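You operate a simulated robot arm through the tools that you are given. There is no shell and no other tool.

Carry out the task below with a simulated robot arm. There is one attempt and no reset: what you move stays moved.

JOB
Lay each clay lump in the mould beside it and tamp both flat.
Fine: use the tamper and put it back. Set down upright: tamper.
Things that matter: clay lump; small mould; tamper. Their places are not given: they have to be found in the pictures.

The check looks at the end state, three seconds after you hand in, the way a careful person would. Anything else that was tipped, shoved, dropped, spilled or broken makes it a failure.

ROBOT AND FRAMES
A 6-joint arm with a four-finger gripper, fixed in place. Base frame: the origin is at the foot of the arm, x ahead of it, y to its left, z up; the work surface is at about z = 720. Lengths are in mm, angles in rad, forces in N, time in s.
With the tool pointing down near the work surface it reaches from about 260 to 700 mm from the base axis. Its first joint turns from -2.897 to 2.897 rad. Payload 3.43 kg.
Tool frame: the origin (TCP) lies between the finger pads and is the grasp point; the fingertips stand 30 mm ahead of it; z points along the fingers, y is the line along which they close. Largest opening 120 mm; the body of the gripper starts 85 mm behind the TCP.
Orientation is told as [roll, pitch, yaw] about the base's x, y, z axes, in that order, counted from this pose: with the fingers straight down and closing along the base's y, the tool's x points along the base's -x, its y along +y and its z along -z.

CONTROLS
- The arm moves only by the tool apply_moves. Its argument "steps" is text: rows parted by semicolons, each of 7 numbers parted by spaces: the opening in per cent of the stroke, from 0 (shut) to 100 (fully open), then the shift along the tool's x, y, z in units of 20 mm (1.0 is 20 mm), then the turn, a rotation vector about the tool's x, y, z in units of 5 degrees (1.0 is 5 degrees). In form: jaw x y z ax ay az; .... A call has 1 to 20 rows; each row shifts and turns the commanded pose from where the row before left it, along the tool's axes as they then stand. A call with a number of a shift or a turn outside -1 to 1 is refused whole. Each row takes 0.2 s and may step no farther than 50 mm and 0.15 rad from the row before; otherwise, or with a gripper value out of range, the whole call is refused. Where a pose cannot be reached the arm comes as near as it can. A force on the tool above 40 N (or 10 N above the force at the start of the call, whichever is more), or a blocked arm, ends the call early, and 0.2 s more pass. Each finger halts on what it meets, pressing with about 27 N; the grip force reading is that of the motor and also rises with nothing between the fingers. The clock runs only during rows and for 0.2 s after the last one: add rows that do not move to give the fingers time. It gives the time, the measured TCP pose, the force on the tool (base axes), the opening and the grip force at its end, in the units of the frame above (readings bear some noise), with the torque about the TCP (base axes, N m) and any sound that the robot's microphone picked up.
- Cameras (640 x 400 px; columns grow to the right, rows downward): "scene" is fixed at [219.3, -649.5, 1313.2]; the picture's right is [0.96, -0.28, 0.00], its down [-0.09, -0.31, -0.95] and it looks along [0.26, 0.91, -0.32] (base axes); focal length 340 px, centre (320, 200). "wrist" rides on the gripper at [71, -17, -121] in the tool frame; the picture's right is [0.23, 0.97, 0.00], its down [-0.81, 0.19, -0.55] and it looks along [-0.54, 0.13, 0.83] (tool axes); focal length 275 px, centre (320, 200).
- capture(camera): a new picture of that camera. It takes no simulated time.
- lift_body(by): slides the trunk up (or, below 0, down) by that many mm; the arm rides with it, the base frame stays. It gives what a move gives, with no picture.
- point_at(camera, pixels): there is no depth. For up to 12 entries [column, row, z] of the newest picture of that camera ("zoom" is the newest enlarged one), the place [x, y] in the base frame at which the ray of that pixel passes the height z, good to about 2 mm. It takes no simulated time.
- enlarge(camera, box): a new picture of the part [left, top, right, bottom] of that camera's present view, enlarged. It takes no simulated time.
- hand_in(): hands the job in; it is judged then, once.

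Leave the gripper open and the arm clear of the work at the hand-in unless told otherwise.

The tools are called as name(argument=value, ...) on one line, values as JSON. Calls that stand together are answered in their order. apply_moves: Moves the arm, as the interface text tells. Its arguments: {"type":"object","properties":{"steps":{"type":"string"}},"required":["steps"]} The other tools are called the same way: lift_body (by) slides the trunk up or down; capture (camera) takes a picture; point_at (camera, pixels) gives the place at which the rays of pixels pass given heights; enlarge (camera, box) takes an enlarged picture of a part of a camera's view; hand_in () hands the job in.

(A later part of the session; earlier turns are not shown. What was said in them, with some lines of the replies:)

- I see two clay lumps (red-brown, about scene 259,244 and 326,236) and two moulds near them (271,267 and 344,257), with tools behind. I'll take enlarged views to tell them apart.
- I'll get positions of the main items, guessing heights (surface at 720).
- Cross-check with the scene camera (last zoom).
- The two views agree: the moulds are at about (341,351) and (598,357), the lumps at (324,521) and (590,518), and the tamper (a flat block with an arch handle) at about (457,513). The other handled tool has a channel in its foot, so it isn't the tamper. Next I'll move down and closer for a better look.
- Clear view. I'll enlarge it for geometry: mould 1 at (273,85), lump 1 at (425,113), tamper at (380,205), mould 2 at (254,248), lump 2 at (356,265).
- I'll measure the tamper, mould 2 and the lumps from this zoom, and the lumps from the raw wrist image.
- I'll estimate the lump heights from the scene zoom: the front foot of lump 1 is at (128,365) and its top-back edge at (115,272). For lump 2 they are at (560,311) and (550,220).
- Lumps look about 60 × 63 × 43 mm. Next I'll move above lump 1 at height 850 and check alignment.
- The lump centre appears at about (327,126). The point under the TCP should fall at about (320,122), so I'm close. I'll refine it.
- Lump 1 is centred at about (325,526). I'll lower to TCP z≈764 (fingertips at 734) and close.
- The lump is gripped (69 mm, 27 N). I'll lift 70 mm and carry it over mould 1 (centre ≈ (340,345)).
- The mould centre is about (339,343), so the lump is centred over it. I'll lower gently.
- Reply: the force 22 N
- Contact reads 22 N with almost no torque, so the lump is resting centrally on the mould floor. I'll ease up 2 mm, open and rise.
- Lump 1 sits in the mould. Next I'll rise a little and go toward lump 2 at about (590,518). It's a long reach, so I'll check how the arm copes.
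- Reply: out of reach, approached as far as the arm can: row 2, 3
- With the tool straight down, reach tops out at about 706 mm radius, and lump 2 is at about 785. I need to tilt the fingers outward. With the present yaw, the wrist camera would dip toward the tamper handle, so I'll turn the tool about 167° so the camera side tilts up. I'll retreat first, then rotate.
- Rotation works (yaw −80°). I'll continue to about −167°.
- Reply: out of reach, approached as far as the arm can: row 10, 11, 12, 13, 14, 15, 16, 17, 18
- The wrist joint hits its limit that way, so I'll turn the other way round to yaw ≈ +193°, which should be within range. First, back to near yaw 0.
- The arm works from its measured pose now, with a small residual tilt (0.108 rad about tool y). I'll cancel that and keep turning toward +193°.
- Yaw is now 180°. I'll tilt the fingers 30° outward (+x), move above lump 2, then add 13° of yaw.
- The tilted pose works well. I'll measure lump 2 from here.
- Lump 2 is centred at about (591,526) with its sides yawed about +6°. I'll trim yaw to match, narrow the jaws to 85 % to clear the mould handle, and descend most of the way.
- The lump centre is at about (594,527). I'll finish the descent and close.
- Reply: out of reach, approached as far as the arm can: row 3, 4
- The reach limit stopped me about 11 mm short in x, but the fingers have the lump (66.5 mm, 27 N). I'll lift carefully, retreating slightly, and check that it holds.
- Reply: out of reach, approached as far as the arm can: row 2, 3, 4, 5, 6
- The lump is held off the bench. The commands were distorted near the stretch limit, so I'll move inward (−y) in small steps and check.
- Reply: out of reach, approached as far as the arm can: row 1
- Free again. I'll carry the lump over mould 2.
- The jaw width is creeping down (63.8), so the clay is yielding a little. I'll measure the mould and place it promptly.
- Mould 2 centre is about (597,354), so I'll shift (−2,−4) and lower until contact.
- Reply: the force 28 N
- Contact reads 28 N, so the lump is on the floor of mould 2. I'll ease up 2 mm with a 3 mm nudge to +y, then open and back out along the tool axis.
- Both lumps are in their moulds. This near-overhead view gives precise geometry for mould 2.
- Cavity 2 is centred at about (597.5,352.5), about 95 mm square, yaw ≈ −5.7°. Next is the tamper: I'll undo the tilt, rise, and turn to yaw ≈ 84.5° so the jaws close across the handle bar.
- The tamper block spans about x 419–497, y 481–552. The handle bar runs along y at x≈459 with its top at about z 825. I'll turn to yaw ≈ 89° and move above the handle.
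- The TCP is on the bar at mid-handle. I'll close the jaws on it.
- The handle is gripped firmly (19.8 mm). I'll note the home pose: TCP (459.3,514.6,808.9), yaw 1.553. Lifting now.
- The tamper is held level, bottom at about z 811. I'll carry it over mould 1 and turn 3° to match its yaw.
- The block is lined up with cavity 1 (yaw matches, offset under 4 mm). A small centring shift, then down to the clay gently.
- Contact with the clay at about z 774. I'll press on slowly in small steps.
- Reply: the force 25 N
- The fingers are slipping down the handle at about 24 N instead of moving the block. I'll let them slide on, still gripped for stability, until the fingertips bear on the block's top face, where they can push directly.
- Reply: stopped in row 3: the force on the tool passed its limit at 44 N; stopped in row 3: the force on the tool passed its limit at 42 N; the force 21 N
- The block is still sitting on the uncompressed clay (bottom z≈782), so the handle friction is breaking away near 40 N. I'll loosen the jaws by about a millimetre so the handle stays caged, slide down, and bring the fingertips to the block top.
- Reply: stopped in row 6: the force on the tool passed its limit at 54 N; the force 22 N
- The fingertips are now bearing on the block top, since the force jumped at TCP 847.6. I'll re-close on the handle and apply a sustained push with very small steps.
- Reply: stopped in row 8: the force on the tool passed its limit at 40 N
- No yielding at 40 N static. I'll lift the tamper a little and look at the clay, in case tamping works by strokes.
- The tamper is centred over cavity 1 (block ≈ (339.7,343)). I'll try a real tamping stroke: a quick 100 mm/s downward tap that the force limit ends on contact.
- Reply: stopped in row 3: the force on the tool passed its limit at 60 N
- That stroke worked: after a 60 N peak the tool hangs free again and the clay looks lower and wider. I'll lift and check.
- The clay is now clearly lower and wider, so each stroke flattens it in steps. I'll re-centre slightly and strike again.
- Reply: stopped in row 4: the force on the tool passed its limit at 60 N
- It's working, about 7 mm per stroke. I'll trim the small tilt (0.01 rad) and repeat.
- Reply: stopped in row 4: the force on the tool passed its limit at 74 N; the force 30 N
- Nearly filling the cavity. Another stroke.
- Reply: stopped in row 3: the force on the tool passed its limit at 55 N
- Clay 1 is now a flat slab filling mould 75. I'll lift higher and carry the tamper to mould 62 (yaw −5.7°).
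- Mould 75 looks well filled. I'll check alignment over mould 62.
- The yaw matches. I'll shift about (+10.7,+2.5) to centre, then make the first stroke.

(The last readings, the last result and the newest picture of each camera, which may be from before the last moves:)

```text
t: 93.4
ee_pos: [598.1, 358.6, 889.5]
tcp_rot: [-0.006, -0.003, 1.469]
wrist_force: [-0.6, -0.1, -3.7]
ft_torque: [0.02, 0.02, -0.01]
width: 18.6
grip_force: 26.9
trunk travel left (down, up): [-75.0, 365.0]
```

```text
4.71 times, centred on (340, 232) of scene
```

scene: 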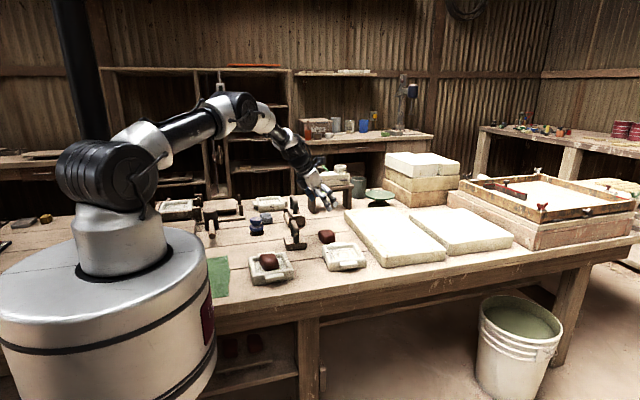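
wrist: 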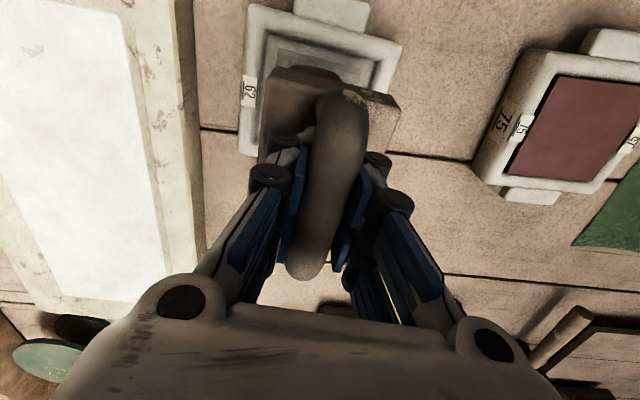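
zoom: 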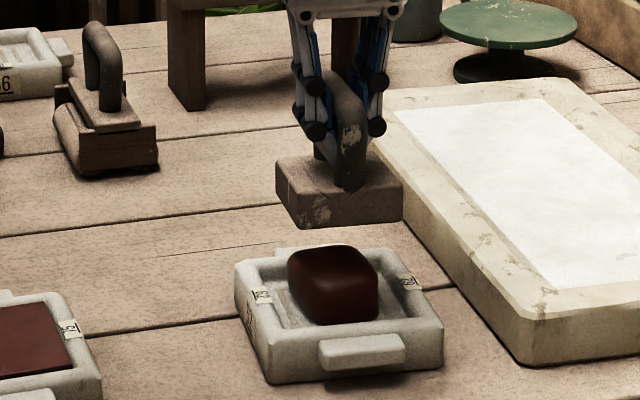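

Centred over mould 62. Stroke.

apply_moves(steps="5 0.05 0 1 0 0 0;5 0 0 1 0 0 0;5 0 0 1 0 0 0")

apply_moves(steps="5 0 0 -0.7 0 0 0;5 0 0 -1 0 0 0;5 0 0 0 0 0 0")

enlarge(camera="scene", box=[300, 190, 380, 275])

```text
t: 94.3
ee_pos: [601.1, 359.9, 841.2]
tcp_rot: [-0.016, -0.013, 1.468]
wrist_force: [-1.0, -0.5, 12.6]
ft_torque: [0.45, 0.34, 0.09]
width: 19.2
grip_force: 26.6
trunk travel left (down, up): [-75.0, 365.0]
stopped in row 3: the force on the tool passed its limit at 67 N (the readings are from after the stop); the commanded pose is now the measured one
```

```text
t: 95.1
ee_pos: [598.7, 357.4, 870.8]
tcp_rot: [-0.01, -0.01, 1.469]
wrist_force: [1.0, 1.4, -3.1]
ft_torque: [0.02, 0.0, 0.0]
width: 18.9
grip_force: 26.7
trunk travel left (down, up): [-75.0, 365.0]
```

```text
4.71 times, centred on (340, 232) of scene
```

zoom: 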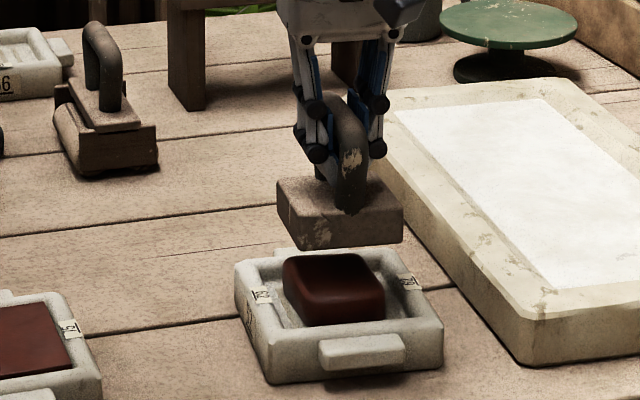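

The first stroke flattened it. I'll trim the tilt and continue.

apply_moves(steps="5 0.05 0.05 0 -0.11 0.11 0;5 0 0 1 0 0 0;5 0 0 1 0 0 0;5 0 0 1 0 0 0")

apply_moves(steps="5 0 0 -0.7 0 0 0;5 0 0 -1 0 0 0;5 0 0 0 0 0 0")

enlarge(camera="scene", box=[300, 190, 380, 275])

```text
t: 96.0
ee_pos: [601.5, 358.9, 833.9]
tcp_rot: [-0.011, -0.011, 1.467]
wrist_force: [-1.5, -1.7, 13.9]
ft_torque: [0.48, 0.34, 0.1]
width: 19.2
grip_force: 26.8
trunk travel left (down, up): [-75.0, 365.0]
stopped in row 4: the force on the tool passed its limit at 59 N (the readings are from after the stop); the commanded pose is now the measured one
```

```text
t: 96.8
ee_pos: [600.9, 360.2, 865.4]
tcp_rot: [-0.008, -0.004, 1.465]
wrist_force: [1.0, 0.2, -4.1]
ft_torque: [0.01, 0.0, 0.04]
width: 19.2
grip_force: 27.2
trunk travel left (down, up): [-75.0, 365.0]
```

```text
4.71 times, centred on (340, 232) of scene
```

zoom: 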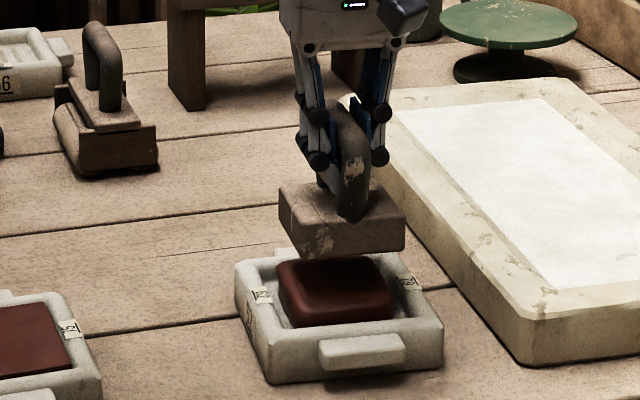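

apply_moves(steps="5 0.16 0.13 0 -0.08 0.05 0;5 0 0 1 0 0 0;5 0 0 1 0 0 0;5 0 0 1 0 0 0")

apply_moves(steps="5 0 0 -0.7 0 0 0;5 0 0 -1 0 0 0;5 0 0 0 0 0 0")

enlarge(camera="scene", box=[300, 190, 380, 275])

```text
t: 97.7
ee_pos: [603.4, 358.7, 829.7]
tcp_rot: [-0.012, -0.014, 1.467]
wrist_force: [-1.3, -1.8, 16.2]
ft_torque: [0.56, 0.46, 0.14]
width: 18.9
grip_force: 27.0
trunk travel left (down, up): [-75.0, 365.0]
stopped in row 4: the force on the tool passed its limit at 85 N (the readings are from after the stop); the commanded pose is now the measured one
```

```text
t: 98.5
ee_pos: [599.9, 356.6, 860.8]
tcp_rot: [-0.009, -0.009, 1.468]
wrist_force: [-0.1, -0.4, -3.2]
ft_torque: [0.03, 0.0, 0.0]
width: 18.8
grip_force: 26.8
trunk travel left (down, up): [-75.0, 365.0]
```

```text
4.71 times, centred on (340, 232) of scene
```

zoom: 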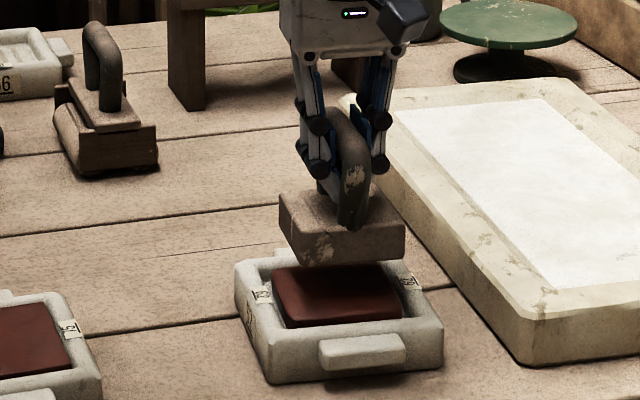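

One more stroke should finish it.

apply_moves(steps="5 0.05 0.08 0 -0.1 0.1 0;5 0 0 1 0 0 0;5 0 0 1 0 0 0;5 0 0 1 0 0 0")

apply_moves(steps="5 0 0 -0.7 0 0 0;5 0 0 -1 0 0 0;5 0 0 0 0 0 0")

enlarge(camera="scene", box=[300, 190, 380, 275])

```text
t: 99.4
ee_pos: [604.4, 360.8, 826.3]
tcp_rot: [-0.012, -0.012, 1.468]
wrist_force: [-1.5, -2.0, 14.8]
ft_torque: [0.59, 0.45, 0.15]
width: 18.9
grip_force: 26.9
trunk travel left (down, up): [-75.0, 365.0]
stopped in row 4: the force on the tool passed its limit at 57 N (the readings are from after the stop); the commanded pose is now the measured one
```

```text
t: 100.2
ee_pos: [603.3, 360.4, 855.5]
tcp_rot: [-0.007, -0.009, 1.468]
wrist_force: [0.4, 0.6, -4.2]
ft_torque: [0.03, -0.01, -0.02]
width: 18.9
grip_force: 27.0
trunk travel left (down, up): [-75.0, 365.0]
```

```text
4.71 times, centred on (340, 232) of scene
```

zoom: 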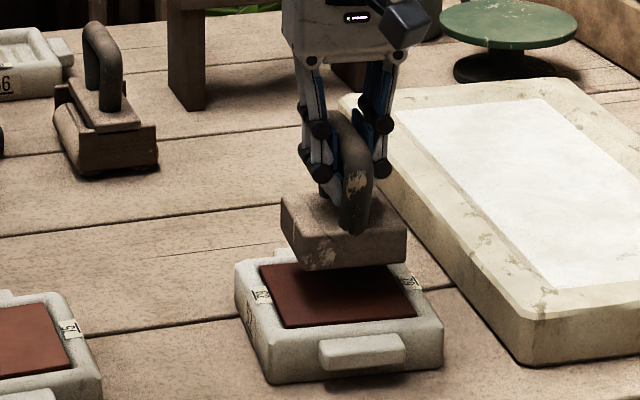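

Clay 2 is also a flat slab filling the mould. Next I'll return the tamper: lift, turn back to yaw 1.553 and carry it over its home at about (458,516).

apply_moves(steps="5 0 0 -0.8 0 0 0;5 0.1 0.1 -0.7 -0.09 0.09 0;5 0 0 0 0 0 -0.97;5 -0.79 0.7385 0 0 0 0;5 -0.79 0.7385 0 0 0 0;5 -0.79 0.7385 0 0 0 0;5 -0.79 0.7385 0 0 0 0;5 -0.79 0.7385 0 0 0 0;5 -0.79 0.7385 0 0 0 0;5 -0.79 0.7385 0 0 0 0;5 -0.79 0.7385 0 0 0 0;5 -0.79 0.7385 0 0 0 0;5 -0.79 0.7385 0 0 0 0;5 0 0 0 0 0 0")

capture(camera="wrist")

enlarge(camera="scene", box=[235, 180, 385, 290])

```text
t: 103.2
ee_pos: [456.5, 518.8, 886.5]
tcp_rot: [0.001, -0.001, 1.555]
wrist_force: [-1.3, 0.2, -4.0]
ft_torque: [0.0, 0.0, 0.0]
width: 18.7
grip_force: 26.6
trunk travel left (down, up): [-75.0, 365.0]
```

```text
taken
```

wrist: 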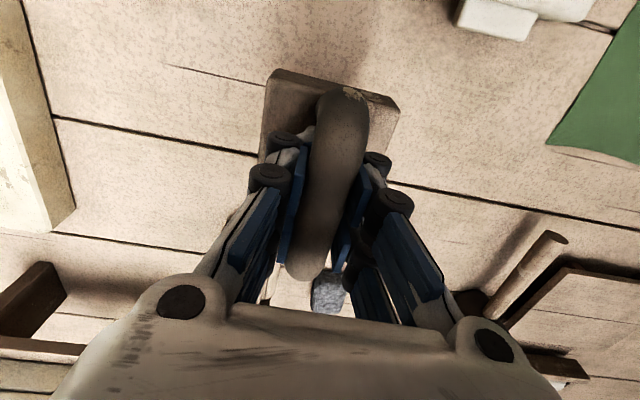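

```text
3.64 times, centred on (310, 235) of scene
```

zoom: 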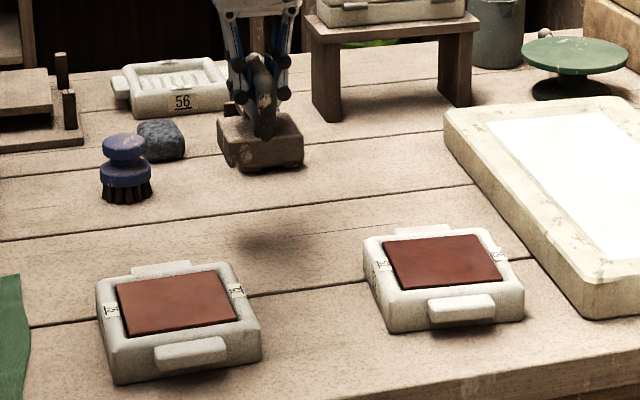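

Both moulds look neatly filled. I'll check where the block is relative to the tool before lowering.

point_at(camera="wrist", pixels=[[274, 68, 850], [400, 98, 850]])

enlarge(camera="scene", box=[265, 170, 325, 240])

point_at(camera="zoom", pixels=[[262, 290, 823], [408, 277, 823]])

```text
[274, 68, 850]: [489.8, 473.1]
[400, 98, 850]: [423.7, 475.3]
```

```text
5.71 times, centred on (295, 205) of scene
```

zoom: 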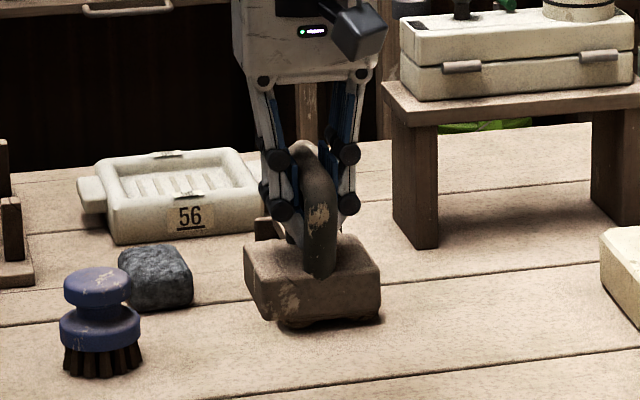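

```text
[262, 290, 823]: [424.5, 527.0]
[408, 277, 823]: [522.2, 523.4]
```

Shift (+1.5,+2.5) and lower to just above the bench, then slowly to contact.

apply_moves(steps="5 -0.125 -0.075 0.5 0 0 0;5 0 0 0.9 0 0 0;5 0 0 0.9 0 0 0;5 0 0 0.9 0 0 0;5 0 0 0.9 0 0 0;5 0 0 0.5 0 0 0;5 0 0 0 0 0 0")

enlarge(camera="scene", box=[265, 190, 325, 255])

```text
t: 104.8
ee_pos: [457.6, 519.1, 794.6]
tcp_rot: [-0.001, 0.001, 1.552]
wrist_force: [0.6, 1.4, -4.2]
ft_torque: [0.03, 0.0, -0.01]
width: 18.7
grip_force: 27.3
trunk travel left (down, up): [-75.0, 365.0]
```

```text
6.15 times, centred on (295, 222) of scene
```

zoom: 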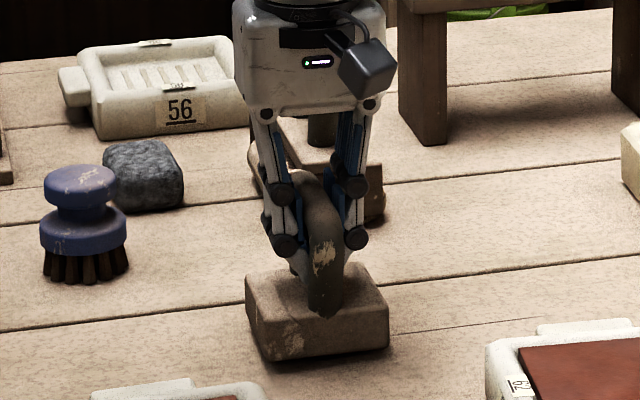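

About 10 mm above the bench. I'll lower in 2 mm steps.

apply_moves(steps="5 0 0 0.15 0 0 0;5 0 0 0.12 0 0 0;5 0 0 0.1 0 0 0;5 0 0 0.05 0 0 0;5 0 0 0 0 0 0")

enlarge(camera="scene", box=[265, 190, 325, 255])

```text
t: 106.0
ee_pos: [457.6, 519.0, 788.2]
tcp_rot: [-0.003, -0.004, 1.553]
wrist_force: [2.5, 2.7, 11.9]
ft_torque: [0.71, -0.62, 0.0]
width: 18.7
grip_force: 26.9
trunk travel left (down, up): [-75.0, 365.0]
```

```text
6.15 times, centred on (295, 222) of scene
```

zoom: 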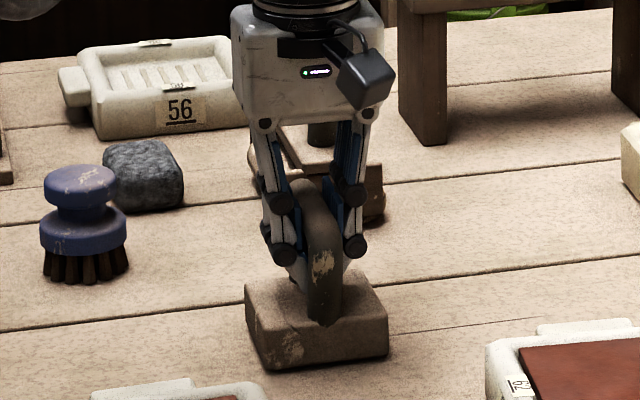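

One corner has touched first. I'll press a touch more so the block beds flat, then check before opening.

apply_moves(steps="5 0 0 0.06 0 0 0;5 0 0 0.05 0 0 0;5 0 0 0 0 0 0")

enlarge(camera="scene", box=[265, 190, 325, 255])

```text
t: 106.8
ee_pos: [456.2, 520.0, 789.0]
tcp_rot: [-0.005, -0.007, 1.553]
wrist_force: [2.4, 2.6, 29.7]
ft_torque: [1.37, 0.07, -0.08]
width: 18.8
grip_force: 26.8
trunk travel left (down, up): [-75.0, 365.0]
```

```text
6.15 times, centred on (295, 222) of scene
```

zoom: 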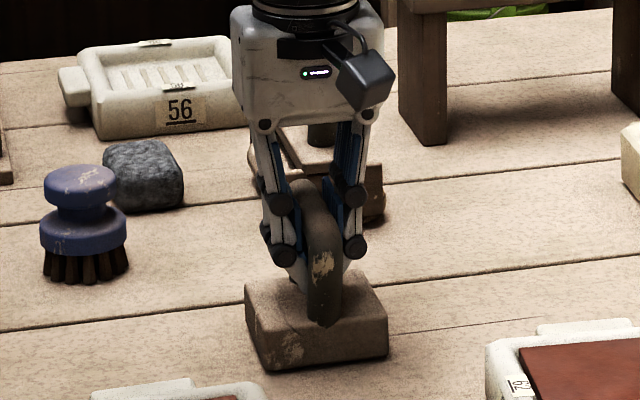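

Flat sideways now; the front edge is still slightly high. I'll ease up, tilt about 1° so the front edge goes down, and check the forces.

apply_moves(steps="5 0 0 -0.07 0 0 0;5 0 0 0 0 -0.15 0;5 0 0 0 0 -0.1 0;5 0 0 0 0 0 0")

```text
t: 107.8
ee_pos: [456.7, 517.4, 787.4]
tcp_rot: [-0.001, -0.025, 1.551]
wrist_force: [-2.9, -13.0, 28.7]
ft_torque: [0.37, -0.17, -0.02]
width: 18.5
grip_force: 26.5
trunk travel left (down, up): [-75.0, 365.0]
```

apply_moves(steps="5 0 0 -0.06 0 0 0;5 0.03 0 -0.04 0 0 0;5 0 0 0 0 0 0")

enlarge(camera="scene", box=[265, 190, 325, 255])

```text
t: 108.6
ee_pos: [454.9, 518.1, 788.4]
tcp_rot: [0.0, -0.025, 1.555]
wrist_force: [-0.1, -8.8, 16.1]
ft_torque: [0.19, -0.47, -0.18]
width: 19.0
grip_force: 26.7
trunk travel left (down, up): [-75.0, 365.0]
```

```text
6.15 times, centred on (295, 222) of scene
```

zoom: 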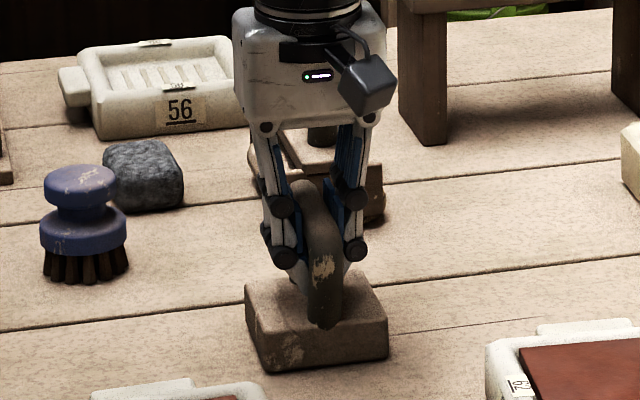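

The block looks fully bedded at its original spot. I'll open the jaws gently.

apply_moves(steps="5 0 0 -0.04 0 0 0;17 0 0 0 0 0 0;20 0 0 0 0 0 0;26 0 0 0 0 0 0;40 0 0 0 0 0 0;60 0 0 0 0 0 0;60 0 0 0 0 0 0;60 0 0 0 0 0 0")

enlarge(camera="scene", box=[265, 190, 325, 255])

capture(camera="wrist")

```text
t: 110.4
ee_pos: [456.8, 519.9, 788.1]
tcp_rot: [-0.001, -0.024, 1.553]
wrist_force: [0.5, 0.2, 0.2]
ft_torque: [0.0, -0.03, -0.01]
width: 71.9
grip_force: 0.0
trunk travel left (down, up): [-75.0, 365.0]
```

```text
6.15 times, centred on (295, 222) of scene
```

zoom: 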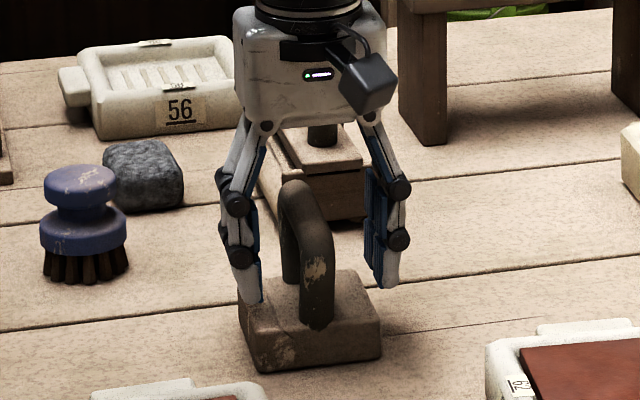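

```text
taken
```

wrist: 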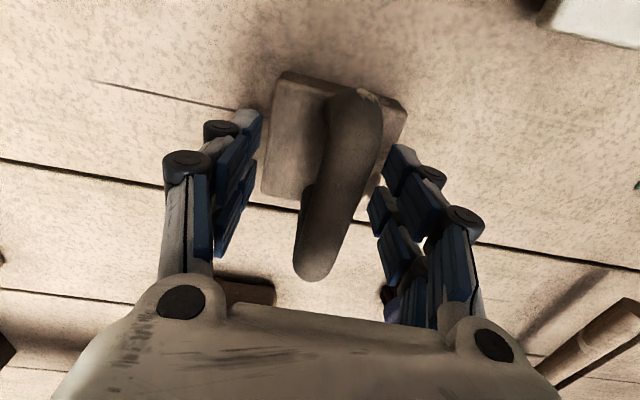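

The tamper stands upright on its original spot (within about 5 mm). I'll rise straight up and clear.

apply_moves(steps="100 0 0 -0.3 0 0 0;100 0 0 -0.7 0 0 0;100 0 0 -1 0 0 0;100 0 0 -1 0 0 0;100 0 0 -1 0 0 0;100 0 0 -1 0 0 0;100 0.3 0 -1 0 0 0;100 0.6 0 -1 0 0 0;100 0.9 0 -1 0 0 0;100 0.9 0 -1 0 0 0;100 0.9 0 -1 0 0 0;100 0.9 0 -1 0 0 0;100 0.9 0 -1 0 0 0;100 0.9 0 -1 0 0 0;100 0.9 0 -1 0 0 0;100 0.9 0 -1 0 0 0;100 0 0 0 0 0 0")

capture(camera="wrist")

capture(camera="scene")

enlarge(camera="scene", box=[235, 190, 385, 290])

```text
t: 114.0
ee_pos: [454.7, 351.2, 1084.6]
tcp_rot: [0.003, -0.023, 1.555]
wrist_force: [0.6, 0.5, 0.4]
ft_torque: [-0.01, 0.02, 0.03]
width: 119.9
grip_force: 0.1
trunk travel left (down, up): [-75.0, 365.0]
```

```text
taken
```

wrist: 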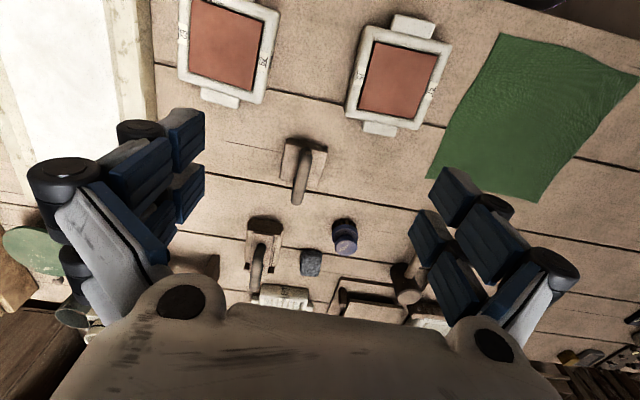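

```text
taken
```

scene: 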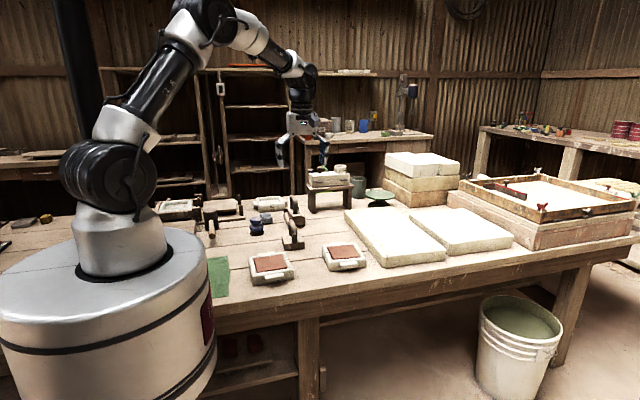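

```text
4.00 times, centred on (310, 240) of scene
```

zoom: 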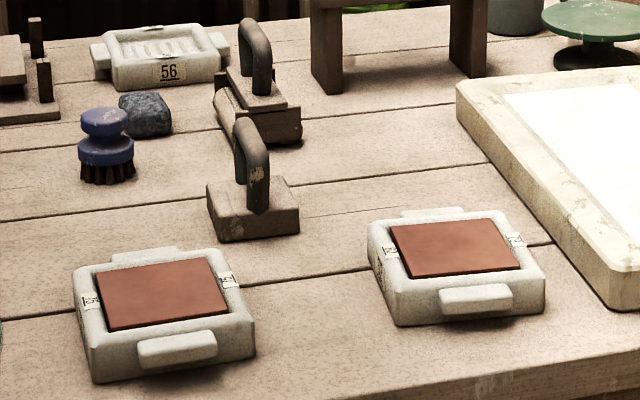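

Compared with the first picture, both moulds are unmoved and hold flat, even slabs. The tamper is upright about 6 mm from where it started, and nothing else was disturbed. The gripper is open and clear of the work, so I'm handing in.

hand_in()

```text
The job is handed in.
```

I laid both clay lumps in their moulds (75 and 62) and tamped them flat. Each is now an even slab filling the cavity.

- **Tamper:** it is back upright, about 6 mm from where it started.
- **Everything else:** the moulds and the other items on the bench look unmoved in the final pictures. The arm finished clear of the work with the gripper open.
- **Tamping method:** slow pressing at about 40 N did not move the clay, so I used short, quick strokes, four of which flattened each mould. Each stroke tripped the force limit on contact, with peaks of 55–85 N.

The job is handed in, but no verdict has come back yet.
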